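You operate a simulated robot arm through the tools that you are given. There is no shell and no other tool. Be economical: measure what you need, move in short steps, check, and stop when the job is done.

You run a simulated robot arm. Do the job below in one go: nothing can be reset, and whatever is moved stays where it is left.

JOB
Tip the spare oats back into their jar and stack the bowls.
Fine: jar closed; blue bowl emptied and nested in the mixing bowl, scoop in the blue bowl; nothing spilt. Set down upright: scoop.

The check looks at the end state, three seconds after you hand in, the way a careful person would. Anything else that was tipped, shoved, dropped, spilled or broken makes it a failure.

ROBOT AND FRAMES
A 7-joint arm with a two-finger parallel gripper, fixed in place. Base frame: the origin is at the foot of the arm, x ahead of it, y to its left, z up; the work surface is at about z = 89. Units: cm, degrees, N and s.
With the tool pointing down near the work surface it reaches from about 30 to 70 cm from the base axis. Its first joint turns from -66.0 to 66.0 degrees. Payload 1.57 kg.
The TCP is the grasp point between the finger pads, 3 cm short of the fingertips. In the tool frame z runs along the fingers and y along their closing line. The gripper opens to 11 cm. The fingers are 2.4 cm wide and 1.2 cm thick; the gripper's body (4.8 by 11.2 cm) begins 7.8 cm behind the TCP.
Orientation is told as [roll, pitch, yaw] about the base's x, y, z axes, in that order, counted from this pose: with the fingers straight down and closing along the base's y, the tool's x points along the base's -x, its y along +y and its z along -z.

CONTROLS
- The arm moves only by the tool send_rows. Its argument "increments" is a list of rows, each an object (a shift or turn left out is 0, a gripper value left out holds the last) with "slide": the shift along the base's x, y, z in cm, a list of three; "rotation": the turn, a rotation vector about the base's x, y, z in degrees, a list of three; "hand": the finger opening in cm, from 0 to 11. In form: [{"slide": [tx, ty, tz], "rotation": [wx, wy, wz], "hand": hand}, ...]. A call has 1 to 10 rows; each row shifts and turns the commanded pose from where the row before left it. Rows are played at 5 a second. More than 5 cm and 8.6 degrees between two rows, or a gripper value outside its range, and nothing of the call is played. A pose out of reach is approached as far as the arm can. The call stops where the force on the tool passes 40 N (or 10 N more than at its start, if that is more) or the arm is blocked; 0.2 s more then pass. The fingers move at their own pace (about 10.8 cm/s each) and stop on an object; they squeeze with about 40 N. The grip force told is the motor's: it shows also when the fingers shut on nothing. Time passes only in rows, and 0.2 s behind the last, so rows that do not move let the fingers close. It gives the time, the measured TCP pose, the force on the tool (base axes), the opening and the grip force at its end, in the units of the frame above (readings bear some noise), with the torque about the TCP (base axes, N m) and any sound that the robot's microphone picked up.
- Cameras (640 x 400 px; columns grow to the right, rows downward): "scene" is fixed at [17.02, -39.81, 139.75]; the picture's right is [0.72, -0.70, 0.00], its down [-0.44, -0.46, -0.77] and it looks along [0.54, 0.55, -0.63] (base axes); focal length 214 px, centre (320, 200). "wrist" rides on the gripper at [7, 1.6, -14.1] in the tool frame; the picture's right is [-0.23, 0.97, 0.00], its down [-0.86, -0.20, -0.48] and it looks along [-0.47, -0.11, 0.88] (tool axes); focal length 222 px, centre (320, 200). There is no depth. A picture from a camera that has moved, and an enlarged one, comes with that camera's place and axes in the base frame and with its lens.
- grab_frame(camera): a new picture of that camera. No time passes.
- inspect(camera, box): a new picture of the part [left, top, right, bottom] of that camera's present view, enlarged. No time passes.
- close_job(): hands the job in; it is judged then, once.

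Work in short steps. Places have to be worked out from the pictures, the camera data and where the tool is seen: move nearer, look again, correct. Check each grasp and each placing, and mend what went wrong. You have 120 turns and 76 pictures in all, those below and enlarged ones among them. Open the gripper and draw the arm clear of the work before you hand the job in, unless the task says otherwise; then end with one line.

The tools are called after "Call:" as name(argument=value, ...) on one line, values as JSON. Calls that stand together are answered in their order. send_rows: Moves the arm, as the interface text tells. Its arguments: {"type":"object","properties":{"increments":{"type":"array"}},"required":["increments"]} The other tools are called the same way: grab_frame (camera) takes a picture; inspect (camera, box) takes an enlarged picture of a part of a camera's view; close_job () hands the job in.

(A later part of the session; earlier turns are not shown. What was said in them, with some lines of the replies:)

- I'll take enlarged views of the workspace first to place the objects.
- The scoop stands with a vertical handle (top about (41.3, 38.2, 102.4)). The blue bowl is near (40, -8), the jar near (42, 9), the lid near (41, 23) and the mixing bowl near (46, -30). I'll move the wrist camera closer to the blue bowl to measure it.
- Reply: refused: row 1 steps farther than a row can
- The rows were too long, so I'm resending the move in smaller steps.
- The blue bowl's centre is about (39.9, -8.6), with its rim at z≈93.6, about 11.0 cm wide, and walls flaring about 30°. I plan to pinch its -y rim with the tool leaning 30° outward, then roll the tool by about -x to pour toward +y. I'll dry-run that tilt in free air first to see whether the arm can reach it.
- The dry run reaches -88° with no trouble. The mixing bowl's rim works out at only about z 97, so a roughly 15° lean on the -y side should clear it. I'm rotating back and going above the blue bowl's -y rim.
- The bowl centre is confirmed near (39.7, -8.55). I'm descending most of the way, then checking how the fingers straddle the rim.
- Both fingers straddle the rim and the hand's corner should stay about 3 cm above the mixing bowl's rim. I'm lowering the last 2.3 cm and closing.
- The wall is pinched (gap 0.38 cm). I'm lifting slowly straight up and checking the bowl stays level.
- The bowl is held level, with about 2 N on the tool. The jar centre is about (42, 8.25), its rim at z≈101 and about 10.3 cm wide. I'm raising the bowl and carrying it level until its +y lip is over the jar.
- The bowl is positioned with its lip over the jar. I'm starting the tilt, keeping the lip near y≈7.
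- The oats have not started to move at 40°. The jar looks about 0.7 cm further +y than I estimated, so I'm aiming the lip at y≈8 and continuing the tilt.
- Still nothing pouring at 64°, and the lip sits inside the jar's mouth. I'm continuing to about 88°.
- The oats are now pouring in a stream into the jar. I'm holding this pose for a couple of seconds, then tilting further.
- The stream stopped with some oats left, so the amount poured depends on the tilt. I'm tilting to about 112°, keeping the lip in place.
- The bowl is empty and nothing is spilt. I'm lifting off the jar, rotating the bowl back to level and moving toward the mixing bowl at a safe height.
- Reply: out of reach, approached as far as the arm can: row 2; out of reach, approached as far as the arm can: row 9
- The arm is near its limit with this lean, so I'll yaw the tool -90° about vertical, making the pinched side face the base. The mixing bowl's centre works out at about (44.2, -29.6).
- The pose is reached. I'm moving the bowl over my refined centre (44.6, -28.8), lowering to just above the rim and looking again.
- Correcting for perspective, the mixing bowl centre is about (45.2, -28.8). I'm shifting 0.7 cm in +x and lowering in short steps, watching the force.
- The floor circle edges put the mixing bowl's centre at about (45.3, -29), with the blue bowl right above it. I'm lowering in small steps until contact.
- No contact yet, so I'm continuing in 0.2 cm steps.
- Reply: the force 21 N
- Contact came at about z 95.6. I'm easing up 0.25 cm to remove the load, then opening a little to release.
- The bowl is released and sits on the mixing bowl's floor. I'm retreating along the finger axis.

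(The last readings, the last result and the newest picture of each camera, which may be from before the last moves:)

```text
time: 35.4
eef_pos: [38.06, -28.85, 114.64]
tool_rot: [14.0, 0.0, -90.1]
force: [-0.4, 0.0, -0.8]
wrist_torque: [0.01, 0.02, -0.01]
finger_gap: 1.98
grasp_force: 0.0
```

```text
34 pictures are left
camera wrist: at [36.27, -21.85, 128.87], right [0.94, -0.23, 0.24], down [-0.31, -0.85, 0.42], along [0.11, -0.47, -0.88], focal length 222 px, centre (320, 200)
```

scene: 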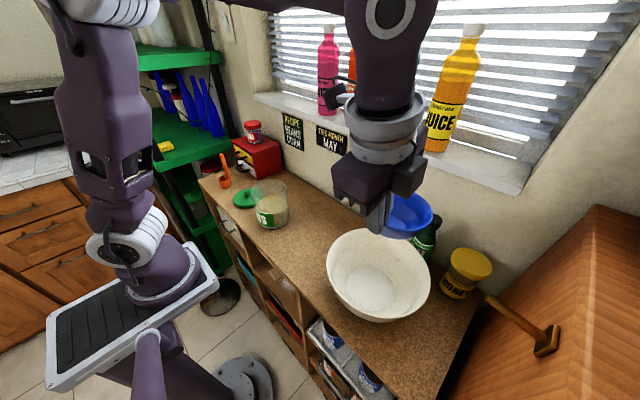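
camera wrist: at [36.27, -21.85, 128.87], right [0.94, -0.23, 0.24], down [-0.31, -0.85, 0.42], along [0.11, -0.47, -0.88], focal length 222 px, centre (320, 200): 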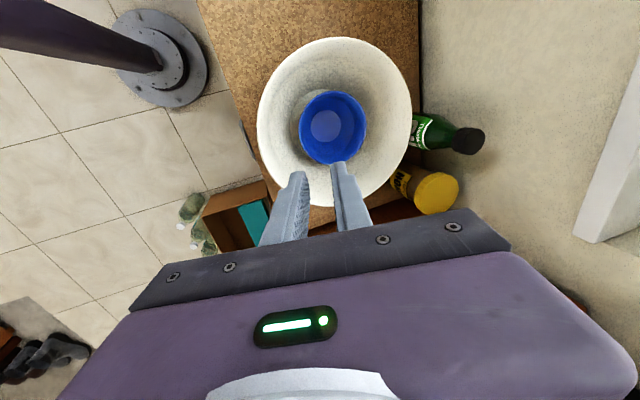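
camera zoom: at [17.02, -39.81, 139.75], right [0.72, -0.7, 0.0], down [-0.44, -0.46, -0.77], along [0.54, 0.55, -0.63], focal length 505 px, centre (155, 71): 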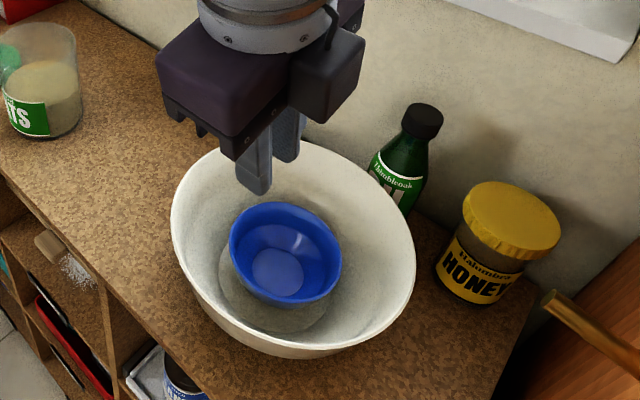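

The blue bowl is nested upright. Next is the lid: I'm unwinding the yaw and lean while moving toward it at a safe height.

Call:
send_rows(increments=[{"slide": [0, 3.5, 0.3], "rotation": [0, 0, 8.2]}, {"slide": [0, 3.5, 0.3], "rotation": [0, 0, 8.2]}, {"slide": [0, 3.5, 0.3], "rotation": [0, 0, 8.2]}, {"slide": [0, 3.5, 0.3], "rotation": [0, 0, 8.2]}, {"slide": [0, 3.5, 0.3], "rotation": [0, 0, 8.2]}, {"slide": [0, 3.5, 0.3], "rotation": [0, 0, 8.2]}, {"slide": [0, 3.5, 0.3], "rotation": [0, 0, 8.2]}, {"slide": [0, 3.5, 0.3], "rotation": [0, 0, 8.2]}, {"slide": [0, 3.5, 0.3], "rotation": [0, 0, 8.2]}, {"slide": [0, 3.5, 0.3], "rotation": [0, 0, 8.2]}])

Call:
send_rows(increments=[{"slide": [0, 3, 0], "rotation": [0, 0, 8.1], "hand": 5}, {"slide": [-1, 3, 0], "rotation": [-7, 0, 0]}, {"slide": [-1, 3, 0], "rotation": [-7, 0, 0]}, {"slide": [-0.5, 2, -2]}])

Call:
grab_frame(camera="wrist")

```text
time: 37.6
eef_pos: [37.81, 6.04, 117.61]
tool_rot: [14.0, 0.0, -7.9]
force: [-0.5, -0.4, 0.1]
wrist_torque: [-0.01, -0.01, -0.04]
finger_gap: 1.98
grasp_force: 0.0
```

```text
time: 38.6
eef_pos: [35.53, 16.98, 115.48]
tool_rot: [-0.1, -0.1, 0.2]
force: [-1.0, -0.8, 0.5]
wrist_torque: [-0.02, -0.04, -0.03]
finger_gap: 5.02
grasp_force: 0.0
```

```text
33 pictures are left
camera wrist: at [28.57, 18.64, 129.69], right [0.23, 0.97, 0.0], down [0.86, -0.2, 0.48], along [0.47, -0.11, -0.88], focal length 222 px, centre (320, 200)
```

wrist: 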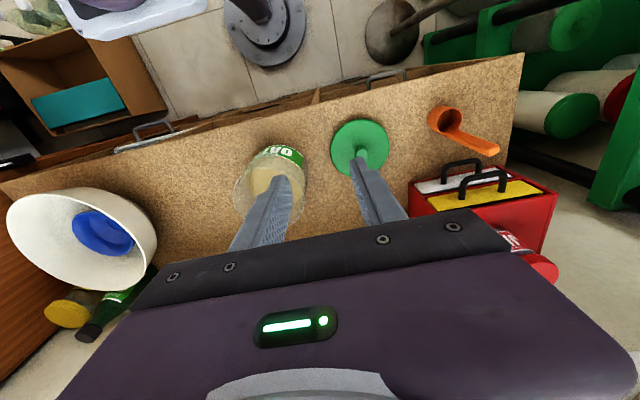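

Call:
inspect(camera="wrist", box=[230, 90, 520, 240])

Call:
inspect(camera="scene", box=[200, 150, 300, 240])

```text
2.21 times, centred on (375, 165) of wrist
camera zoom: at [28.57, 18.64, 129.69], right [0.23, 0.97, 0.0], down [0.86, -0.2, 0.48], along [0.47, -0.11, -0.88], focal length 490 px, centre (199, 277)
```

zoom: 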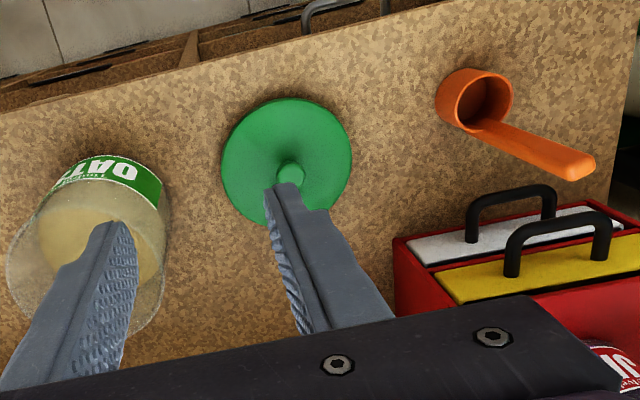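

```text
4.44 times, centred on (250, 195) of scene
camera zoom: at [17.02, -39.81, 139.75], right [0.72, -0.7, 0.0], down [-0.44, -0.46, -0.77], along [0.54, 0.55, -0.63], focal length 953 px, centre (631, 222)
```

zoom: 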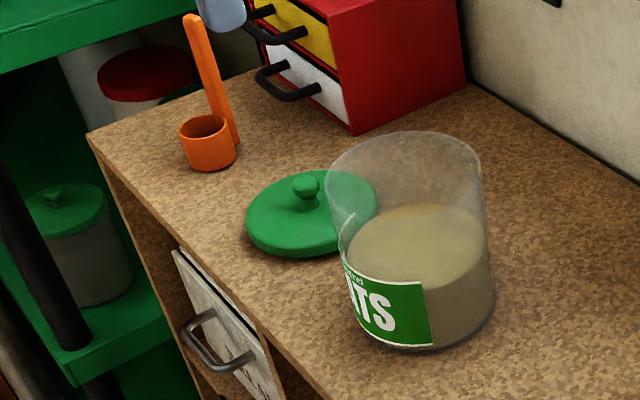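

The lid knob is at about (41, 22.9), top z≈93.3, about 2 cm wide. I'm moving above it and checking alignment before descending.

Call:
send_rows(increments=[{"slide": [1.8, 2, -3]}, {"slide": [1.8, 2, -3]}, {"slide": [1.9, 1.9, -3]}, {"slide": [0, 0, -4]}, {"slide": [0, 0, -4]}, {}])

Call:
grab_frame(camera="wrist")

Call:
inspect(camera="scene", box=[200, 150, 300, 240])

```text
time: 40.0
eef_pos: [41.11, 22.96, 98.68]
tool_rot: [0.0, 0.0, 0.1]
force: [0.0, -0.1, 0.2]
wrist_torque: [-0.02, 0.01, 0.01]
finger_gap: 5.0
grasp_force: 0.0
```

```text
30 pictures are left
camera wrist: at [34.27, 24.55, 112.88], right [0.23, 0.97, 0.0], down [0.86, -0.2, 0.48], along [0.47, -0.11, -0.88], focal length 222 px, centre (320, 200)
```

wrist: 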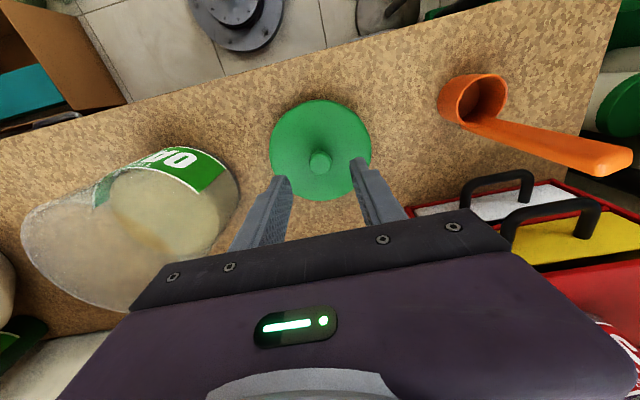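

```text
4.44 times, centred on (250, 195) of scene
camera zoom: at [17.02, -39.81, 139.75], right [0.72, -0.7, 0.0], down [-0.44, -0.46, -0.77], along [0.54, 0.55, -0.63], focal length 953 px, centre (631, 222)
```

zoom: 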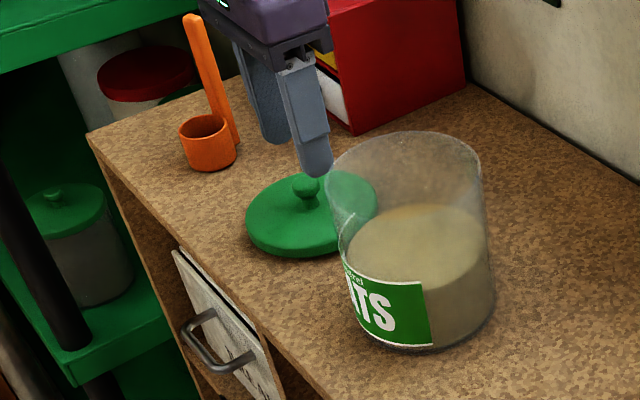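

The knob is centred between the fingers at about (40.75, 23). I'm descending to z≈94.5 and closing on it.

Call:
send_rows(increments=[{"slide": [-0.3, 0, -2]}, {"slide": [0, 0, -1.5]}, {"slide": [0, 0, -0.7]}, {"hand": 3}, {"hand": 1}, {"hand": 0}, {}, {}])

Call:
send_rows(increments=[{"slide": [0, 0, 0.6]}, {"slide": [0, 0, 1.5]}, {"slide": [0, 0, 3]}, {}])

Call:
grab_frame(camera="wrist")

Call:
inspect(camera="scene", box=[200, 150, 300, 240])

```text
time: 41.8
eef_pos: [40.79, 23.01, 94.54]
tool_rot: [0.1, -0.1, 0.0]
force: [-0.2, 0.3, -0.2]
wrist_torque: [0.0, -0.01, 0.0]
finger_gap: 1.81
grasp_force: 32.2
```

```text
time: 42.8
eef_pos: [40.81, 23.0, 99.71]
tool_rot: [0.0, 0.0, 0.2]
force: [0.3, -0.3, 0.0]
wrist_torque: [-0.01, -0.02, 0.0]
finger_gap: 1.77
grasp_force: 33.0
```

```text
28 pictures are left
camera wrist: at [33.93, 24.54, 113.9], right [0.23, 0.97, 0.0], down [0.86, -0.2, 0.48], along [0.47, -0.11, -0.88], focal length 222 px, centre (320, 200)
```

wrist: 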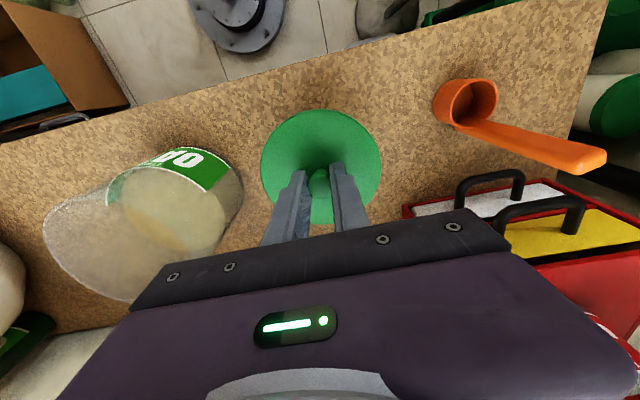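

```text
4.44 times, centred on (250, 195) of scene
camera zoom: at [17.02, -39.81, 139.75], right [0.72, -0.7, 0.0], down [-0.44, -0.46, -0.77], along [0.54, 0.55, -0.63], focal length 953 px, centre (631, 222)
```

zoom: 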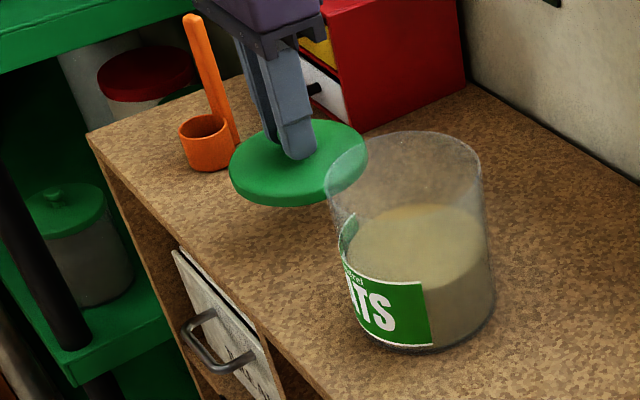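

The lid is held level. I'm raising it straight up so the wrist camera gets a cleaner view of the jar rim, to pin down its centre.

Call:
send_rows(increments=[{"slide": [0, 0, 4.5]}, {"slide": [0, 0, 4.5]}, {"slide": [0, 0, 4.5]}, {"slide": [-1, 0, 4.5]}, {}])

Call:
inspect(camera="wrist", box=[160, 100, 300, 220])

Call:
inspect(camera="scene", box=[235, 165, 305, 235])

```text
time: 44.0
eef_pos: [39.65, 23.02, 117.68]
tool_rot: [0.0, 0.0, 0.1]
force: [-0.2, -0.1, 0.0]
wrist_torque: [-0.02, 0.03, 0.02]
finger_gap: 1.78
grasp_force: 32.7
```

```text
3.33 times, centred on (230, 160) of wrist
camera zoom: at [32.83, 24.62, 131.88], right [0.23, 0.97, 0.0], down [0.86, -0.2, 0.48], along [0.47, -0.11, -0.88], focal length 740 px, centre (620, 333)
```

zoom: 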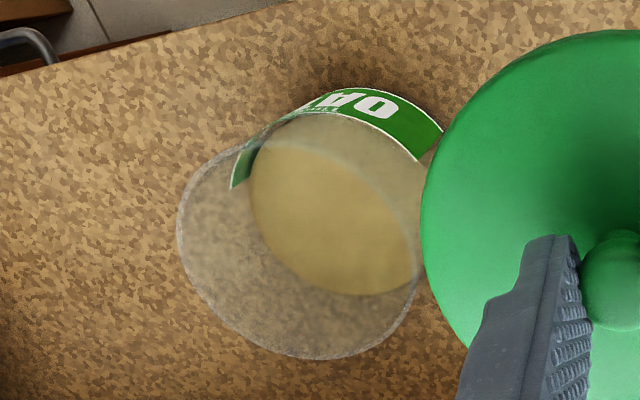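

```text
5.71 times, centred on (270, 200) of scene
camera zoom: at [17.02, -39.81, 139.75], right [0.72, -0.7, 0.0], down [-0.44, -0.46, -0.77], along [0.54, 0.55, -0.63], focal length 1226 px, centre (606, 200)
```

zoom: 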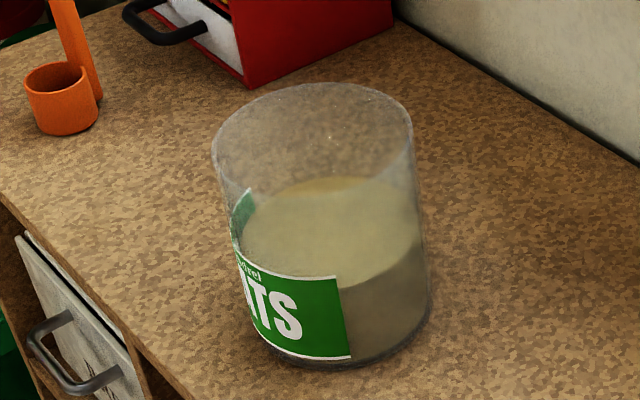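

Combining both cameras' lateral lines, the jar centre is about (41.8, 8.0) and its rim at z≈101.3. I'm carrying the lid over it and stopping about 2 cm above the rim for a check.

Call:
send_rows(increments=[{"slide": [0.5, -3.8, -0.5]}, {"slide": [0.6, -3.8, -0.5]}, {"slide": [0.6, -3.8, -1]}, {"slide": [0.5, -3.6, -1]}, {"slide": [0, 0, -3]}, {"slide": [0, 0, -2.5]}, {}])

Call:
inspect(camera="wrist", box=[220, 70, 420, 230])

Call:
inspect(camera="scene", box=[235, 145, 315, 235])

```text
time: 45.6
eef_pos: [42.09, 7.99, 109.05]
tool_rot: [0.0, -0.1, 0.1]
force: [0.0, -0.5, -0.2]
wrist_torque: [0.01, -0.02, 0.01]
finger_gap: 1.79
grasp_force: 33.1
```

```text
2.50 times, centred on (320, 150) of wrist
camera zoom: at [35.21, 9.57, 123.32], right [0.23, 0.97, 0.0], down [0.86, -0.2, 0.48], along [0.47, -0.11, -0.88], focal length 555 px, centre (320, 325)
```

zoom: 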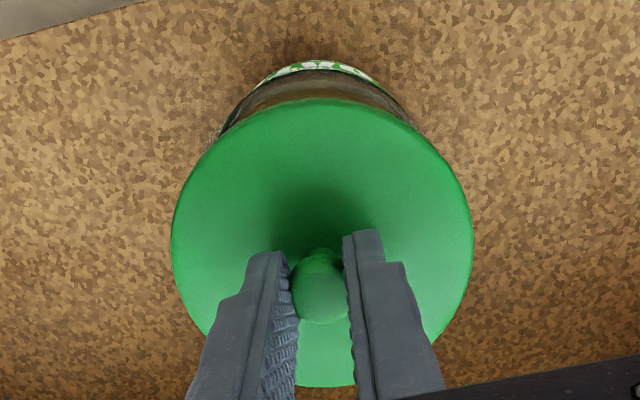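

```text
4.44 times, centred on (275, 190) of scene
camera zoom: at [17.02, -39.81, 139.75], right [0.72, -0.7, 0.0], down [-0.44, -0.46, -0.77], along [0.54, 0.55, -0.63], focal length 953 px, centre (520, 244)
```

zoom: 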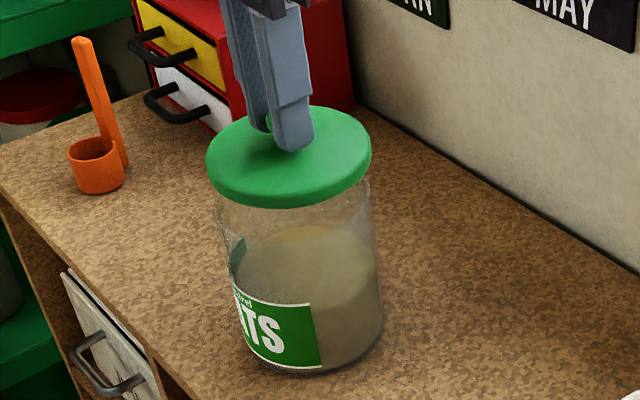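

The lid looks well aligned with the jar from both cameras. I'm lowering in small steps until contact.

Call:
send_rows(increments=[{"slide": [0, -0.1, -0.8]}, {"slide": [0, 0, -0.6]}, {"slide": [0, 0, -0.4]}, {"slide": [0, 0, -0.3]}, {}])

```text
time: 46.8
eef_pos: [41.88, 7.87, 106.95]
tool_rot: [0.0, 0.0, 0.1]
force: [-4.4, -0.3, 11.0]
wrist_torque: [-0.01, -0.31, 0.02]
finger_gap: 1.81
grasp_force: 32.7
```

Contact at z≈107 with a small -x side load. I'm inspecting how the lid sits.

Call:
inspect(camera="scene", box=[235, 145, 315, 235])

Call:
inspect(camera="wrist", box=[220, 70, 420, 230])

```text
4.44 times, centred on (275, 190) of scene
camera zoom: at [16.99, -39.81, 139.75], right [0.72, -0.7, 0.0], down [-0.44, -0.46, -0.77], along [0.54, 0.55, -0.63], focal length 953 px, centre (520, 244)
```

zoom: 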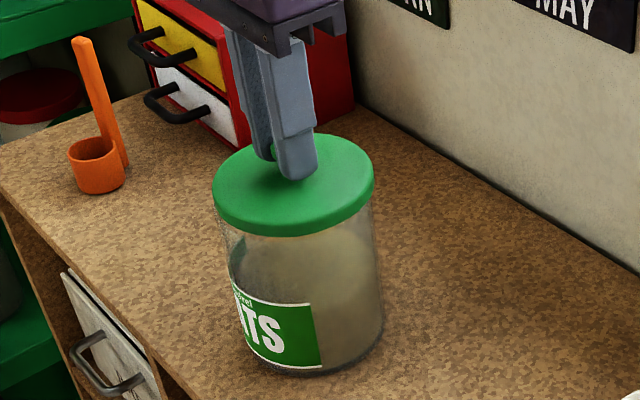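

```text
2.50 times, centred on (320, 150) of wrist
camera zoom: at [35.09, 9.51, 121.15], right [0.23, 0.97, 0.0], down [0.86, -0.2, 0.48], along [0.47, -0.11, -0.88], focal length 555 px, centre (320, 325)
```

zoom: 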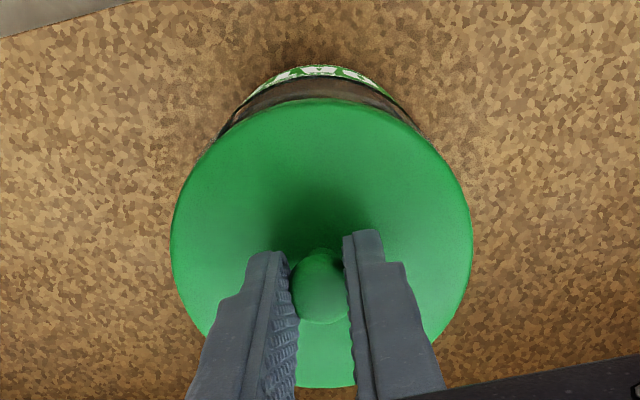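

The side force says the lid should move a bit toward -x to fit. I'm lifting slightly, shifting -0.3 cm and lowering again.

Call:
send_rows(increments=[{"slide": [0, 0, 0.5]}, {"slide": [-0.3, 0, 0]}, {"slide": [0, 0, -0.4]}, {"slide": [0, 0, -0.2]}, {}])

```text
time: 48.0
eef_pos: [41.64, 7.85, 106.87]
tool_rot: [0.0, 0.0, 0.1]
force: [0.1, -0.1, -0.1]
wrist_torque: [-0.05, -0.02, -0.03]
finger_gap: 1.78
grasp_force: 33.0
```

No contact at this height now, so I'm continuing down gently.

Call:
send_rows(increments=[{"slide": [0, 0, -0.2]}, {"slide": [0, 0, -0.2]}, {"slide": [0, 0, -0.2]}, {}])

```text
time: 49.0
eef_pos: [41.59, 7.81, 106.4]
tool_rot: [0.0, -0.2, 0.1]
force: [0.8, 3.3, 25.1]
wrist_torque: [0.03, -0.06, 0.04]
finger_gap: 1.81
grasp_force: 32.8
heard: snap
```

A snap was heard, so the lid has seated. I'm opening the fingers, backing off upward and checking.

Call:
send_rows(increments=[{"slide": [0, 0, 0.15]}, {"hand": 3}, {"hand": 4.5}, {"slide": [0, 0, 2]}, {"slide": [0, 0, 3]}, {"slide": [0, 0, 4]}, {"slide": [0, 0, 4]}])

Call:
inspect(camera="scene", box=[235, 145, 315, 235])

```text
time: 50.6
eef_pos: [41.63, 7.96, 119.57]
tool_rot: [0.0, 0.1, 0.1]
force: [-0.5, -0.1, 0.1]
wrist_torque: [0.0, -0.01, -0.01]
finger_gap: 4.51
grasp_force: 0.0
```

```text
4.44 times, centred on (275, 190) of scene
camera zoom: at [17.02, -39.81, 139.75], right [0.72, -0.7, 0.0], down [-0.44, -0.46, -0.77], along [0.54, 0.55, -0.63], focal length 953 px, centre (520, 244)
```

zoom: 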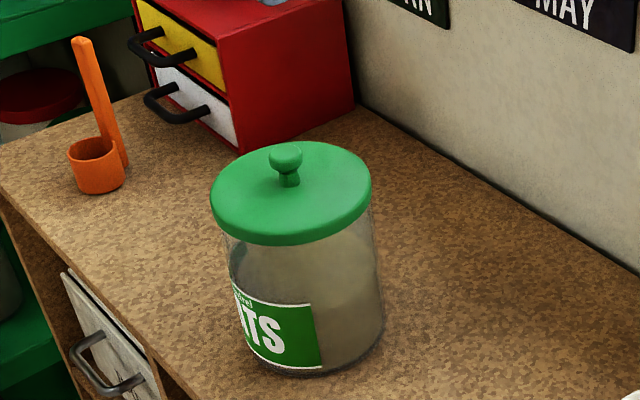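

The jar is closed. Next is the scoop: I'm moving the wrist camera over for a close look at its handle.

Call:
send_rows(increments=[{"slide": [-1, 4, 0]}, {"slide": [-1, 4, 0]}, {"slide": [-1, 4, 0]}, {"slide": [-1, 4, -1]}, {"slide": [-1, 4, -1]}, {"slide": [0, 3, 0]}, {}])

Call:
grab_frame(camera="wrist")

Call:
inspect(camera="scene", box=[205, 140, 265, 200])

```text
time: 52.2
eef_pos: [36.52, 30.91, 117.32]
tool_rot: [0.0, 0.0, 0.0]
force: [0.1, 0.3, -0.2]
wrist_torque: [0.04, -0.03, 0.03]
finger_gap: 4.49
grasp_force: 0.1
```

```text
19 pictures are left
camera wrist: at [29.64, 32.45, 131.67], right [0.23, 0.97, 0.0], down [0.86, -0.2, 0.48], along [0.47, -0.11, -0.88], focal length 222 px, centre (320, 200)
```

wrist: 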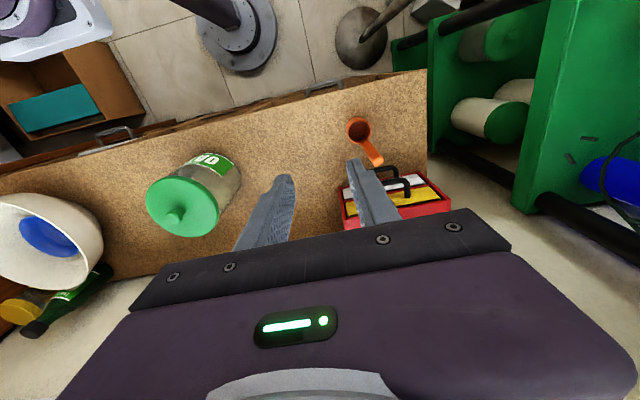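

```text
6.67 times, centred on (235, 170) of scene
camera zoom: at [17.02, -39.81, 139.75], right [0.72, -0.7, 0.0], down [-0.44, -0.46, -0.77], along [0.54, 0.55, -0.63], focal length 1430 px, centre (887, 400)
```

zoom: 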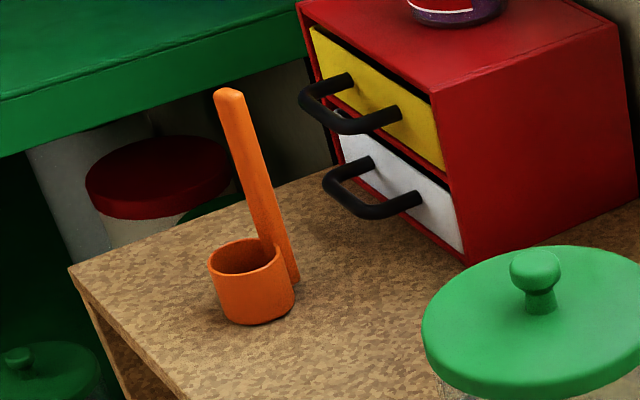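

Call:
inspect(camera="wrist", box=[320, 95, 440, 185])

```text
4.44 times, centred on (380, 140) of wrist
camera zoom: at [29.64, 32.45, 131.67], right [0.23, 0.97, 0.0], down [0.86, -0.2, 0.48], along [0.47, -0.11, -0.88], focal length 987 px, centre (53, 467)
```

zoom: 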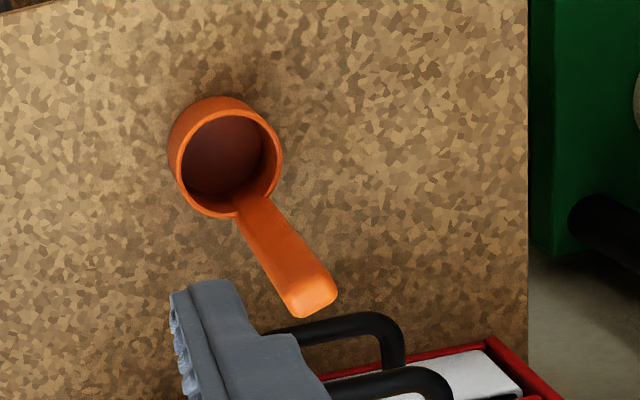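

The scoop's handle is vertical, about 1.4 × 0.8 cm, with its top at (41.25, 37.9, 102.4); the cup centre is about (38.9, 37.2). I'm moving above the handle with fingers closing along y and checking.

Call:
send_rows(increments=[{"slide": [1.5, 2.5, -1]}, {"slide": [1.6, 2.5, -2]}, {"slide": [1.6, 2, -2]}, {"slide": [0, 0, -3]}, {}])

Call:
inspect(camera="wrist", box=[240, 90, 400, 230])

```text
time: 53.4
eef_pos: [41.49, 37.82, 109.75]
tool_rot: [0.0, 0.1, 0.1]
force: [0.2, -0.3, -0.5]
wrist_torque: [-0.03, -0.03, -0.01]
finger_gap: 4.49
grasp_force: 0.1
```

```text
2.86 times, centred on (320, 160) of wrist
camera zoom: at [34.61, 39.37, 123.79], right [0.23, 0.97, 0.0], down [0.86, -0.2, 0.48], along [0.47, -0.11, -0.88], focal length 635 px, centre (320, 314)
```

zoom: 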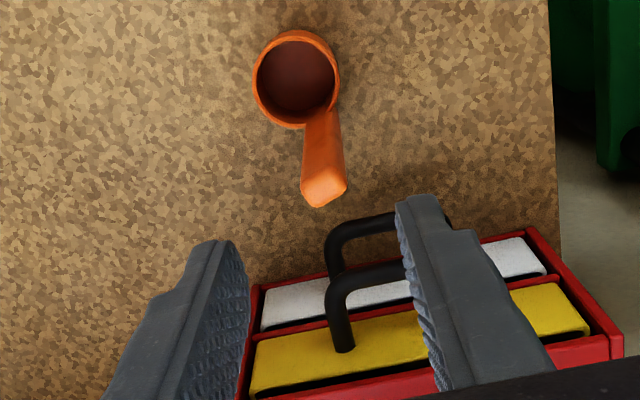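

The handle is centred between the fingers, and the drawer handles are about 4 cm clear of the fingers. I'm descending to z≈101.2 and closing.

Call:
send_rows(increments=[{"slide": [-0.3, 0.15, -2.5]}, {"slide": [0, 0, -3]}, {"slide": [0, 0, -3]}, {"hand": 3}, {"hand": 1.5}, {"hand": 0}, {}, {}])

Call:
send_rows(increments=[{"slide": [0, 0, 0.5]}, {"slide": [0, 0, 1]}, {"slide": [0, 0, 2.5]}, {}])

Call:
inspect(camera="wrist", box=[240, 90, 400, 230])

Call:
inspect(camera="scene", box=[185, 110, 285, 200])

```text
time: 55.2
eef_pos: [41.02, 37.92, 101.21]
tool_rot: [0.0, 0.1, 0.1]
force: [-0.1, -0.2, 0.2]
wrist_torque: [0.03, 0.0, -0.02]
finger_gap: 1.53
grasp_force: 31.3
```

```text
time: 56.2
eef_pos: [41.05, 37.9, 104.97]
tool_rot: [0.0, 0.1, 0.1]
force: [-0.3, -0.5, -0.7]
wrist_torque: [0.01, 0.01, -0.04]
finger_gap: 1.53
grasp_force: 31.1
```

```text
2.86 times, centred on (320, 160) of wrist
camera zoom: at [34.14, 39.47, 119.22], right [0.23, 0.97, 0.0], down [0.86, -0.2, 0.48], along [0.47, -0.11, -0.88], focal length 635 px, centre (320, 314)
```

zoom: 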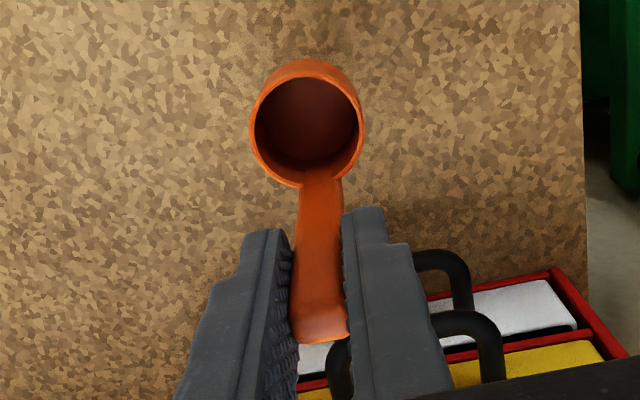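

```text
4.44 times, centred on (235, 155) of scene
camera zoom: at [17.02, -39.81, 139.75], right [0.72, -0.7, 0.0], down [-0.44, -0.46, -0.77], along [0.54, 0.55, -0.63], focal length 953 px, centre (698, 400)
```

zoom: 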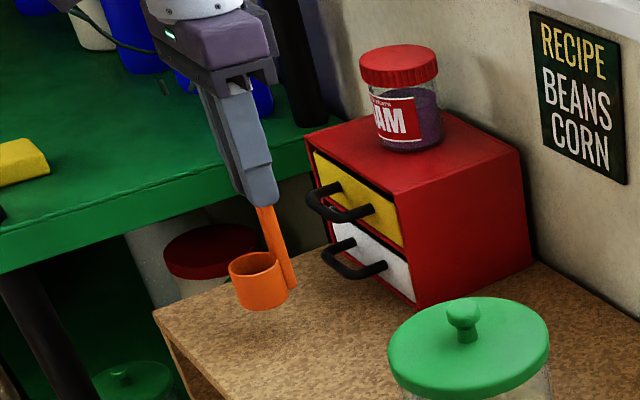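

The scoop is held upright and empty; its cup is about 2.4 cm toward -x from the TCP and its base 12.2 cm below. I'm raising it to clear everything, then carrying it to above the blue bowl at about (45.4, -28.9).

Call:
send_rows(increments=[{"slide": [0, 0, 4.3]}, {"slide": [0, 0, 4.3]}, {"slide": [0, 0, 4.3]}, {"slide": [0, 0, 4.1]}, {"slide": [0, -4, 0]}, {"slide": [0, -4, 0]}, {"slide": [0, -4, 0]}, {"slide": [0, -4, 0]}, {"slide": [0, -4, 0]}, {"slide": [0, -4, 0]}])

Call:
send_rows(increments=[{"slide": [0.3, -4, 0]}, {"slide": [0.5, -4, 0]}, {"slide": [0.5, -4, 0]}, {"slide": [0.5, -4, 0]}, {"slide": [0.7, -4, 0]}, {"slide": [0.7, -4, 0]}, {"slide": [0.8, -4, 0]}, {"slide": [0.8, -4, 0]}, {"slide": [0.8, -4, 0]}, {"slide": [0.8, -4, 0]}])

Call:
grab_frame(camera="scene")

```text
time: 58.4
eef_pos: [41.2, 14.01, 121.84]
tool_rot: [0.0, 0.0, 0.0]
force: [0.2, -0.5, -0.3]
wrist_torque: [0.01, 0.02, -0.02]
finger_gap: 1.5
grasp_force: 31.0
out of reach, approached as far as the arm can: row 4
```

```text
time: 60.6
eef_pos: [47.35, -26.04, 122.05]
tool_rot: [0.1, 0.0, 0.2]
force: [-0.3, -0.1, 0.0]
wrist_torque: [0.01, 0.0, -0.02]
finger_gap: 1.51
grasp_force: 31.3
```

```text
13 pictures are left
```

scene: 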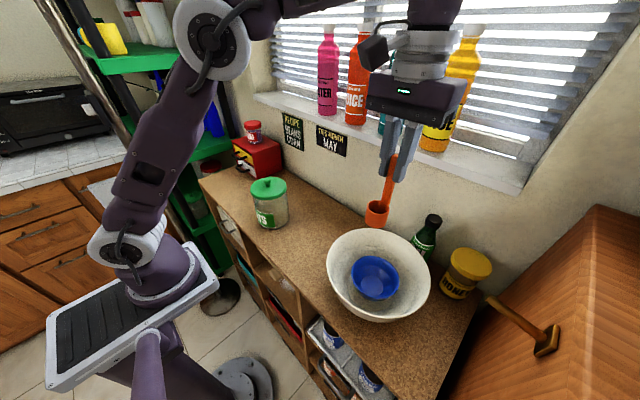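

On course. I'm moving the last 2.9 cm in y and lowering until the scoop's base is just above the blue bowl's rim.

Call:
send_rows(increments=[{"slide": [0, -2.85, -1]}, {"slide": [0, 0, -4]}, {"slide": [0, 0, -4]}, {"slide": [0, 0, -4]}, {}])

Call:
grab_frame(camera="wrist")

Call:
inspect(camera="scene", box=[310, 170, 450, 320])

```text
time: 61.8
eef_pos: [47.38, -28.84, 109.14]
tool_rot: [0.0, 0.1, 0.1]
force: [-0.2, -0.1, -0.5]
wrist_torque: [0.0, 0.0, -0.01]
finger_gap: 1.49
grasp_force: 31.3
```

```text
12 pictures are left
camera wrist: at [40.56, -27.21, 123.3], right [0.23, 0.97, 0.0], down [0.86, -0.2, 0.48], along [0.47, -0.11, -0.88], focal length 222 px, centre (320, 200)
```

wrist: 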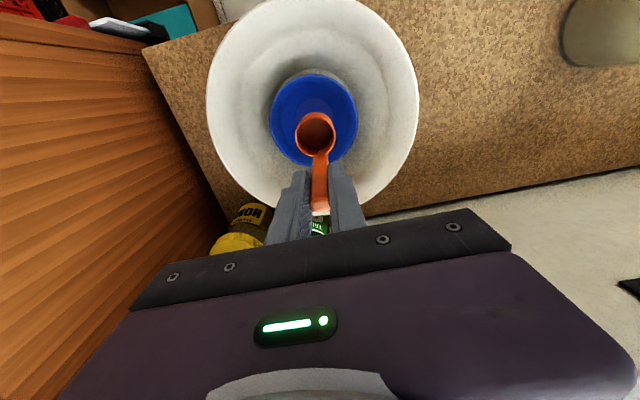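

```text
2.67 times, centred on (380, 245) of scene
camera zoom: at [17.02, -39.81, 139.75], right [0.72, -0.7, 0.0], down [-0.44, -0.46, -0.77], along [0.54, 0.55, -0.63], focal length 572 px, centre (160, 80)
```

zoom: 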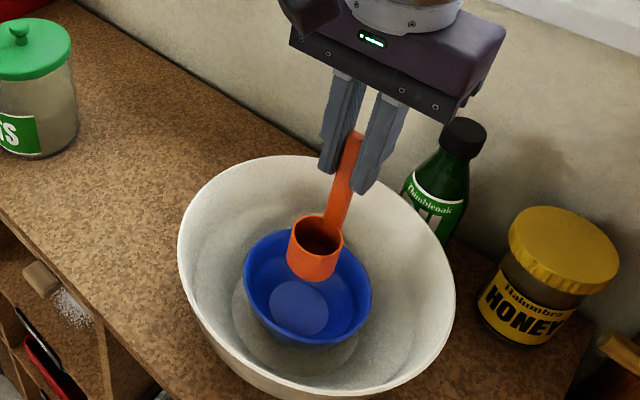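

It is aligned over the blue bowl, whose centre works out at about (45.1, -28.9). I'm lowering to just above the floor, then feeling for contact.

Call:
send_rows(increments=[{"slide": [-0.2, 0, -2]}, {"slide": [0, 0, -2]}, {"slide": [0, 0, -1.2]}, {}])

Call:
inspect(camera="wrist", box=[250, 60, 390, 220])

Call:
send_rows(increments=[{"slide": [0, 0, -0.3]}, {"slide": [0, 0, -0.3]}, {}])

```text
time: 62.8
eef_pos: [47.33, -28.89, 103.71]
tool_rot: [0.0, 0.0, 0.0]
force: [-0.1, -0.1, -0.5]
wrist_torque: [-0.02, 0.02, 0.01]
finger_gap: 1.5
grasp_force: 31.3
```

```text
2.50 times, centred on (320, 140) of wrist
camera zoom: at [40.41, -27.24, 117.99], right [0.23, 0.97, 0.0], down [0.86, -0.2, 0.48], along [0.47, -0.11, -0.88], focal length 555 px, centre (320, 350)
```

zoom: 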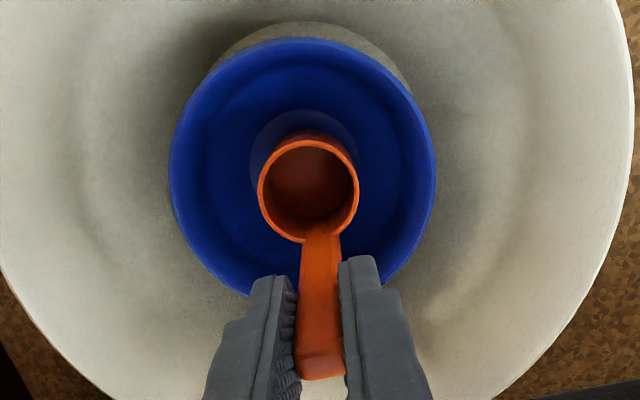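

```text
time: 63.6
eef_pos: [47.25, -28.89, 103.14]
tool_rot: [0.0, 0.0, 0.1]
force: [-0.2, -0.1, 0.4]
wrist_torque: [0.01, 0.0, -0.03]
finger_gap: 1.53
grasp_force: 31.2
```

The scoop's footprint fits inside the blue bowl's floor circle. I'm continuing down gently.

Call:
send_rows(increments=[{"slide": [0, 0, -0.2]}, {"slide": [0, 0, -0.2]}, {}])

Call:
send_rows(increments=[{"slide": [0, 0, -0.15]}, {"slide": [0, 0, -0.1]}, {}])

```text
time: 64.4
eef_pos: [47.36, -28.78, 102.7]
tool_rot: [0.0, -0.1, 0.1]
force: [0.1, -0.1, 0.0]
wrist_torque: [0.02, -0.01, 0.02]
finger_gap: 1.5
grasp_force: 31.0
```

```text
time: 65.2
eef_pos: [47.26, -28.86, 102.31]
tool_rot: [0.0, 0.0, 0.2]
force: [-2.1, -1.7, 4.4]
wrist_torque: [-0.06, 0.15, 0.03]
finger_gap: 1.48
grasp_force: 30.1
```

Light contact, with a -x push suggesting the handle's foot touches the curved wall. I'm lifting a touch, shifting -0.25 cm in x and lowering again.

Call:
send_rows(increments=[{"slide": [0, 0, 0.25]}, {"slide": [-0.25, 0.1, 0]}, {"slide": [0, 0, -0.25]}, {}])

Call:
send_rows(increments=[{"slide": [0, 0, -0.12]}, {}])

```text
time: 66.2
eef_pos: [47.03, -28.78, 102.46]
tool_rot: [0.0, 0.0, 0.0]
force: [-0.2, 0.0, 0.3]
wrist_torque: [0.0, 0.01, -0.02]
finger_gap: 1.51
grasp_force: 30.6
```

```text
time: 66.8
eef_pos: [47.08, -28.72, 102.28]
tool_rot: [0.0, 0.0, 0.2]
force: [-0.1, 0.7, 1.1]
wrist_torque: [-0.01, -0.01, 0.01]
finger_gap: 1.52
grasp_force: 30.5
```

Call:
send_rows(increments=[{"slide": [0, 0, -0.1]}, {}])

Call:
send_rows(increments=[{"slide": [0, 0, -0.08]}, {}])

```text
time: 67.4
eef_pos: [47.08, -28.79, 102.28]
tool_rot: [0.0, 0.0, 0.0]
force: [-0.5, -1.0, 4.8]
wrist_torque: [-0.09, 0.11, -0.01]
finger_gap: 1.5
grasp_force: 31.5
```

```text
time: 68.0
eef_pos: [46.95, -28.81, 102.1]
tool_rot: [-0.1, -0.1, 0.1]
force: [-0.5, 0.8, 19.8]
wrist_torque: [0.11, 0.39, -0.03]
finger_gap: 1.52
grasp_force: 31.5
```

Firm vertical contact now, with almost no side load. I'm unloading slightly and opening the fingers slowly.

Call:
send_rows(increments=[{"slide": [0, 0, 0.12]}, {"hand": 1.8}, {"hand": 2.3}, {"hand": 3}, {"hand": 3.6}, {}])

Call:
inspect(camera="scene", box=[310, 170, 450, 320])

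Call:
inspect(camera="wrist", box=[250, 60, 390, 220])

```text
time: 69.4
eef_pos: [47.11, -28.75, 102.33]
tool_rot: [0.0, -0.1, 0.1]
force: [-0.4, -0.2, 0.1]
wrist_torque: [-0.05, -0.02, 0.01]
finger_gap: 3.61
grasp_force: 0.0
```

```text
2.67 times, centred on (380, 245) of scene
camera zoom: at [17.02, -39.81, 139.75], right [0.72, -0.7, 0.0], down [-0.44, -0.46, -0.77], along [0.54, 0.55, -0.63], focal length 572 px, centre (160, 80)
```

zoom: 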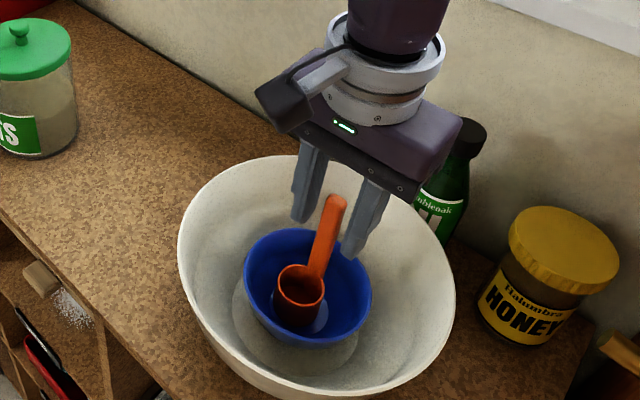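

```text
2.50 times, centred on (320, 140) of wrist
camera zoom: at [40.12, -27.2, 116.55], right [0.23, 0.97, 0.0], down [0.86, -0.2, 0.48], along [0.47, -0.11, -0.88], focal length 555 px, centre (320, 350)
```

zoom: 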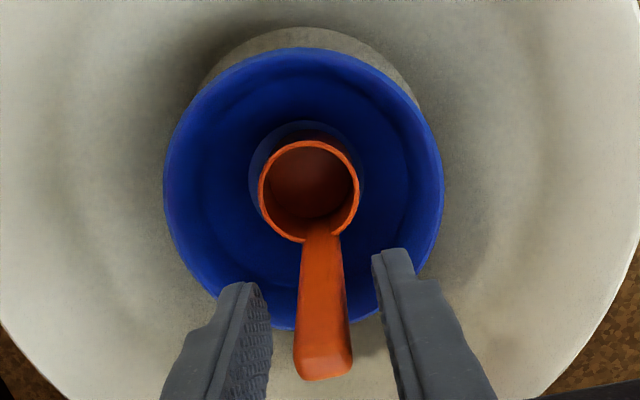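

The scoop stands upright on its own. I'm withdrawing straight up, then clear of the work, and rechecking.

Call:
send_rows(increments=[{"slide": [0, 0, 1]}, {"slide": [0, 0, 2]}, {"slide": [0, 0, 3]}, {"slide": [0, 0, 4]}, {"slide": [0, 0, 4.5]}, {"slide": [-1, 0, 4.5]}, {"slide": [-3, 2, 2]}, {"slide": [-3, 3, 0]}, {"slide": [-2, 4, 0]}, {"slide": [0, 4.5, 0]}])

Call:
send_rows(increments=[{"slide": [0, 4.5, 0]}, {"slide": [0, 4.5, 0]}, {"slide": [0, 4.5, 0]}, {"slide": [0, 4.5, 0]}, {}])

Call:
grab_frame(camera="scene")

Call:
inspect(camera="scene", box=[310, 170, 450, 320])

Call:
inspect(camera="scene", box=[200, 150, 320, 280])

```text
time: 71.6
eef_pos: [37.94, -15.51, 123.36]
tool_rot: [0.0, 0.1, 0.0]
force: [0.3, -0.4, -0.1]
wrist_torque: [0.03, 0.01, -0.01]
finger_gap: 3.61
grasp_force: 0.1
```

```text
time: 72.8
eef_pos: [37.99, 2.6, 123.26]
tool_rot: [0.0, 0.0, 0.1]
force: [0.1, 0.3, 0.0]
wrist_torque: [0.0, 0.01, 0.01]
finger_gap: 3.6
grasp_force: 0.1
```

```text
7 pictures are left
```

scene: 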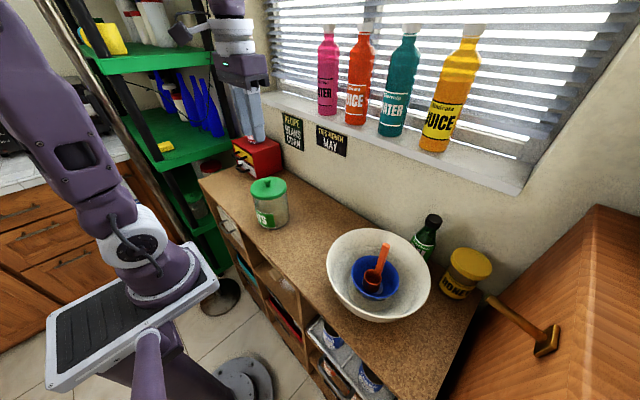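

```text
2.67 times, centred on (380, 245) of scene
camera zoom: at [17.02, -39.81, 139.75], right [0.72, -0.7, 0.0], down [-0.44, -0.46, -0.77], along [0.54, 0.55, -0.63], focal length 572 px, centre (160, 80)
```

zoom: 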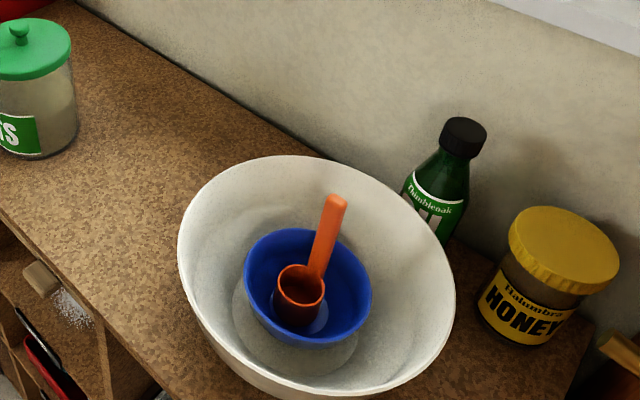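

```text
3.08 times, centred on (260, 215) of scene
camera zoom: at [17.02, -39.81, 139.75], right [0.72, -0.7, 0.0], down [-0.44, -0.46, -0.77], along [0.54, 0.55, -0.63], focal length 660 px, centre (505, 154)
```

zoom: 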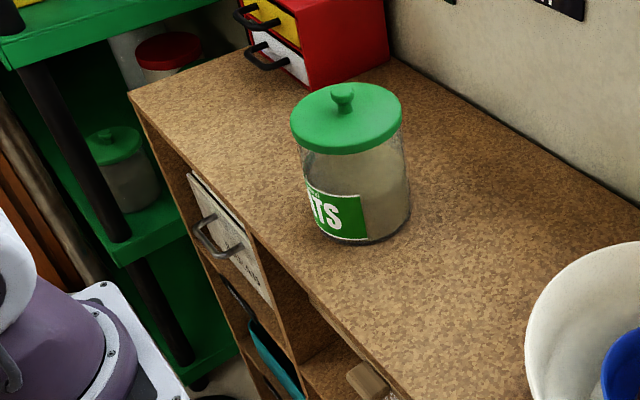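

The jar is closed, the bowls are nested, the scoop is upright, and the counter is clean; the white specks in the shelf below were there at the start. I'm opening the gripper fully before handing in.

Call:
send_rows(increments=[{"slide": [0, 0, 2], "hand": 8}, {"slide": [0, 0, 2], "hand": 11}, {}, {}])

Call:
close_job()

```text
time: 73.8
eef_pos: [38.12, 2.85, 127.22]
tool_rot: [0.1, 0.0, 0.1]
force: [0.9, -0.5, -0.3]
wrist_torque: [0.01, 0.0, -0.02]
finger_gap: 10.99
grasp_force: 0.0
```

```text
The job is handed in.
```

The spare oats are back in the jar and its lid is snapped on; the emptied blue bowl is nested in the mixing bowl with the scoop standing upright in it, and I saw no spills in the last pictures.
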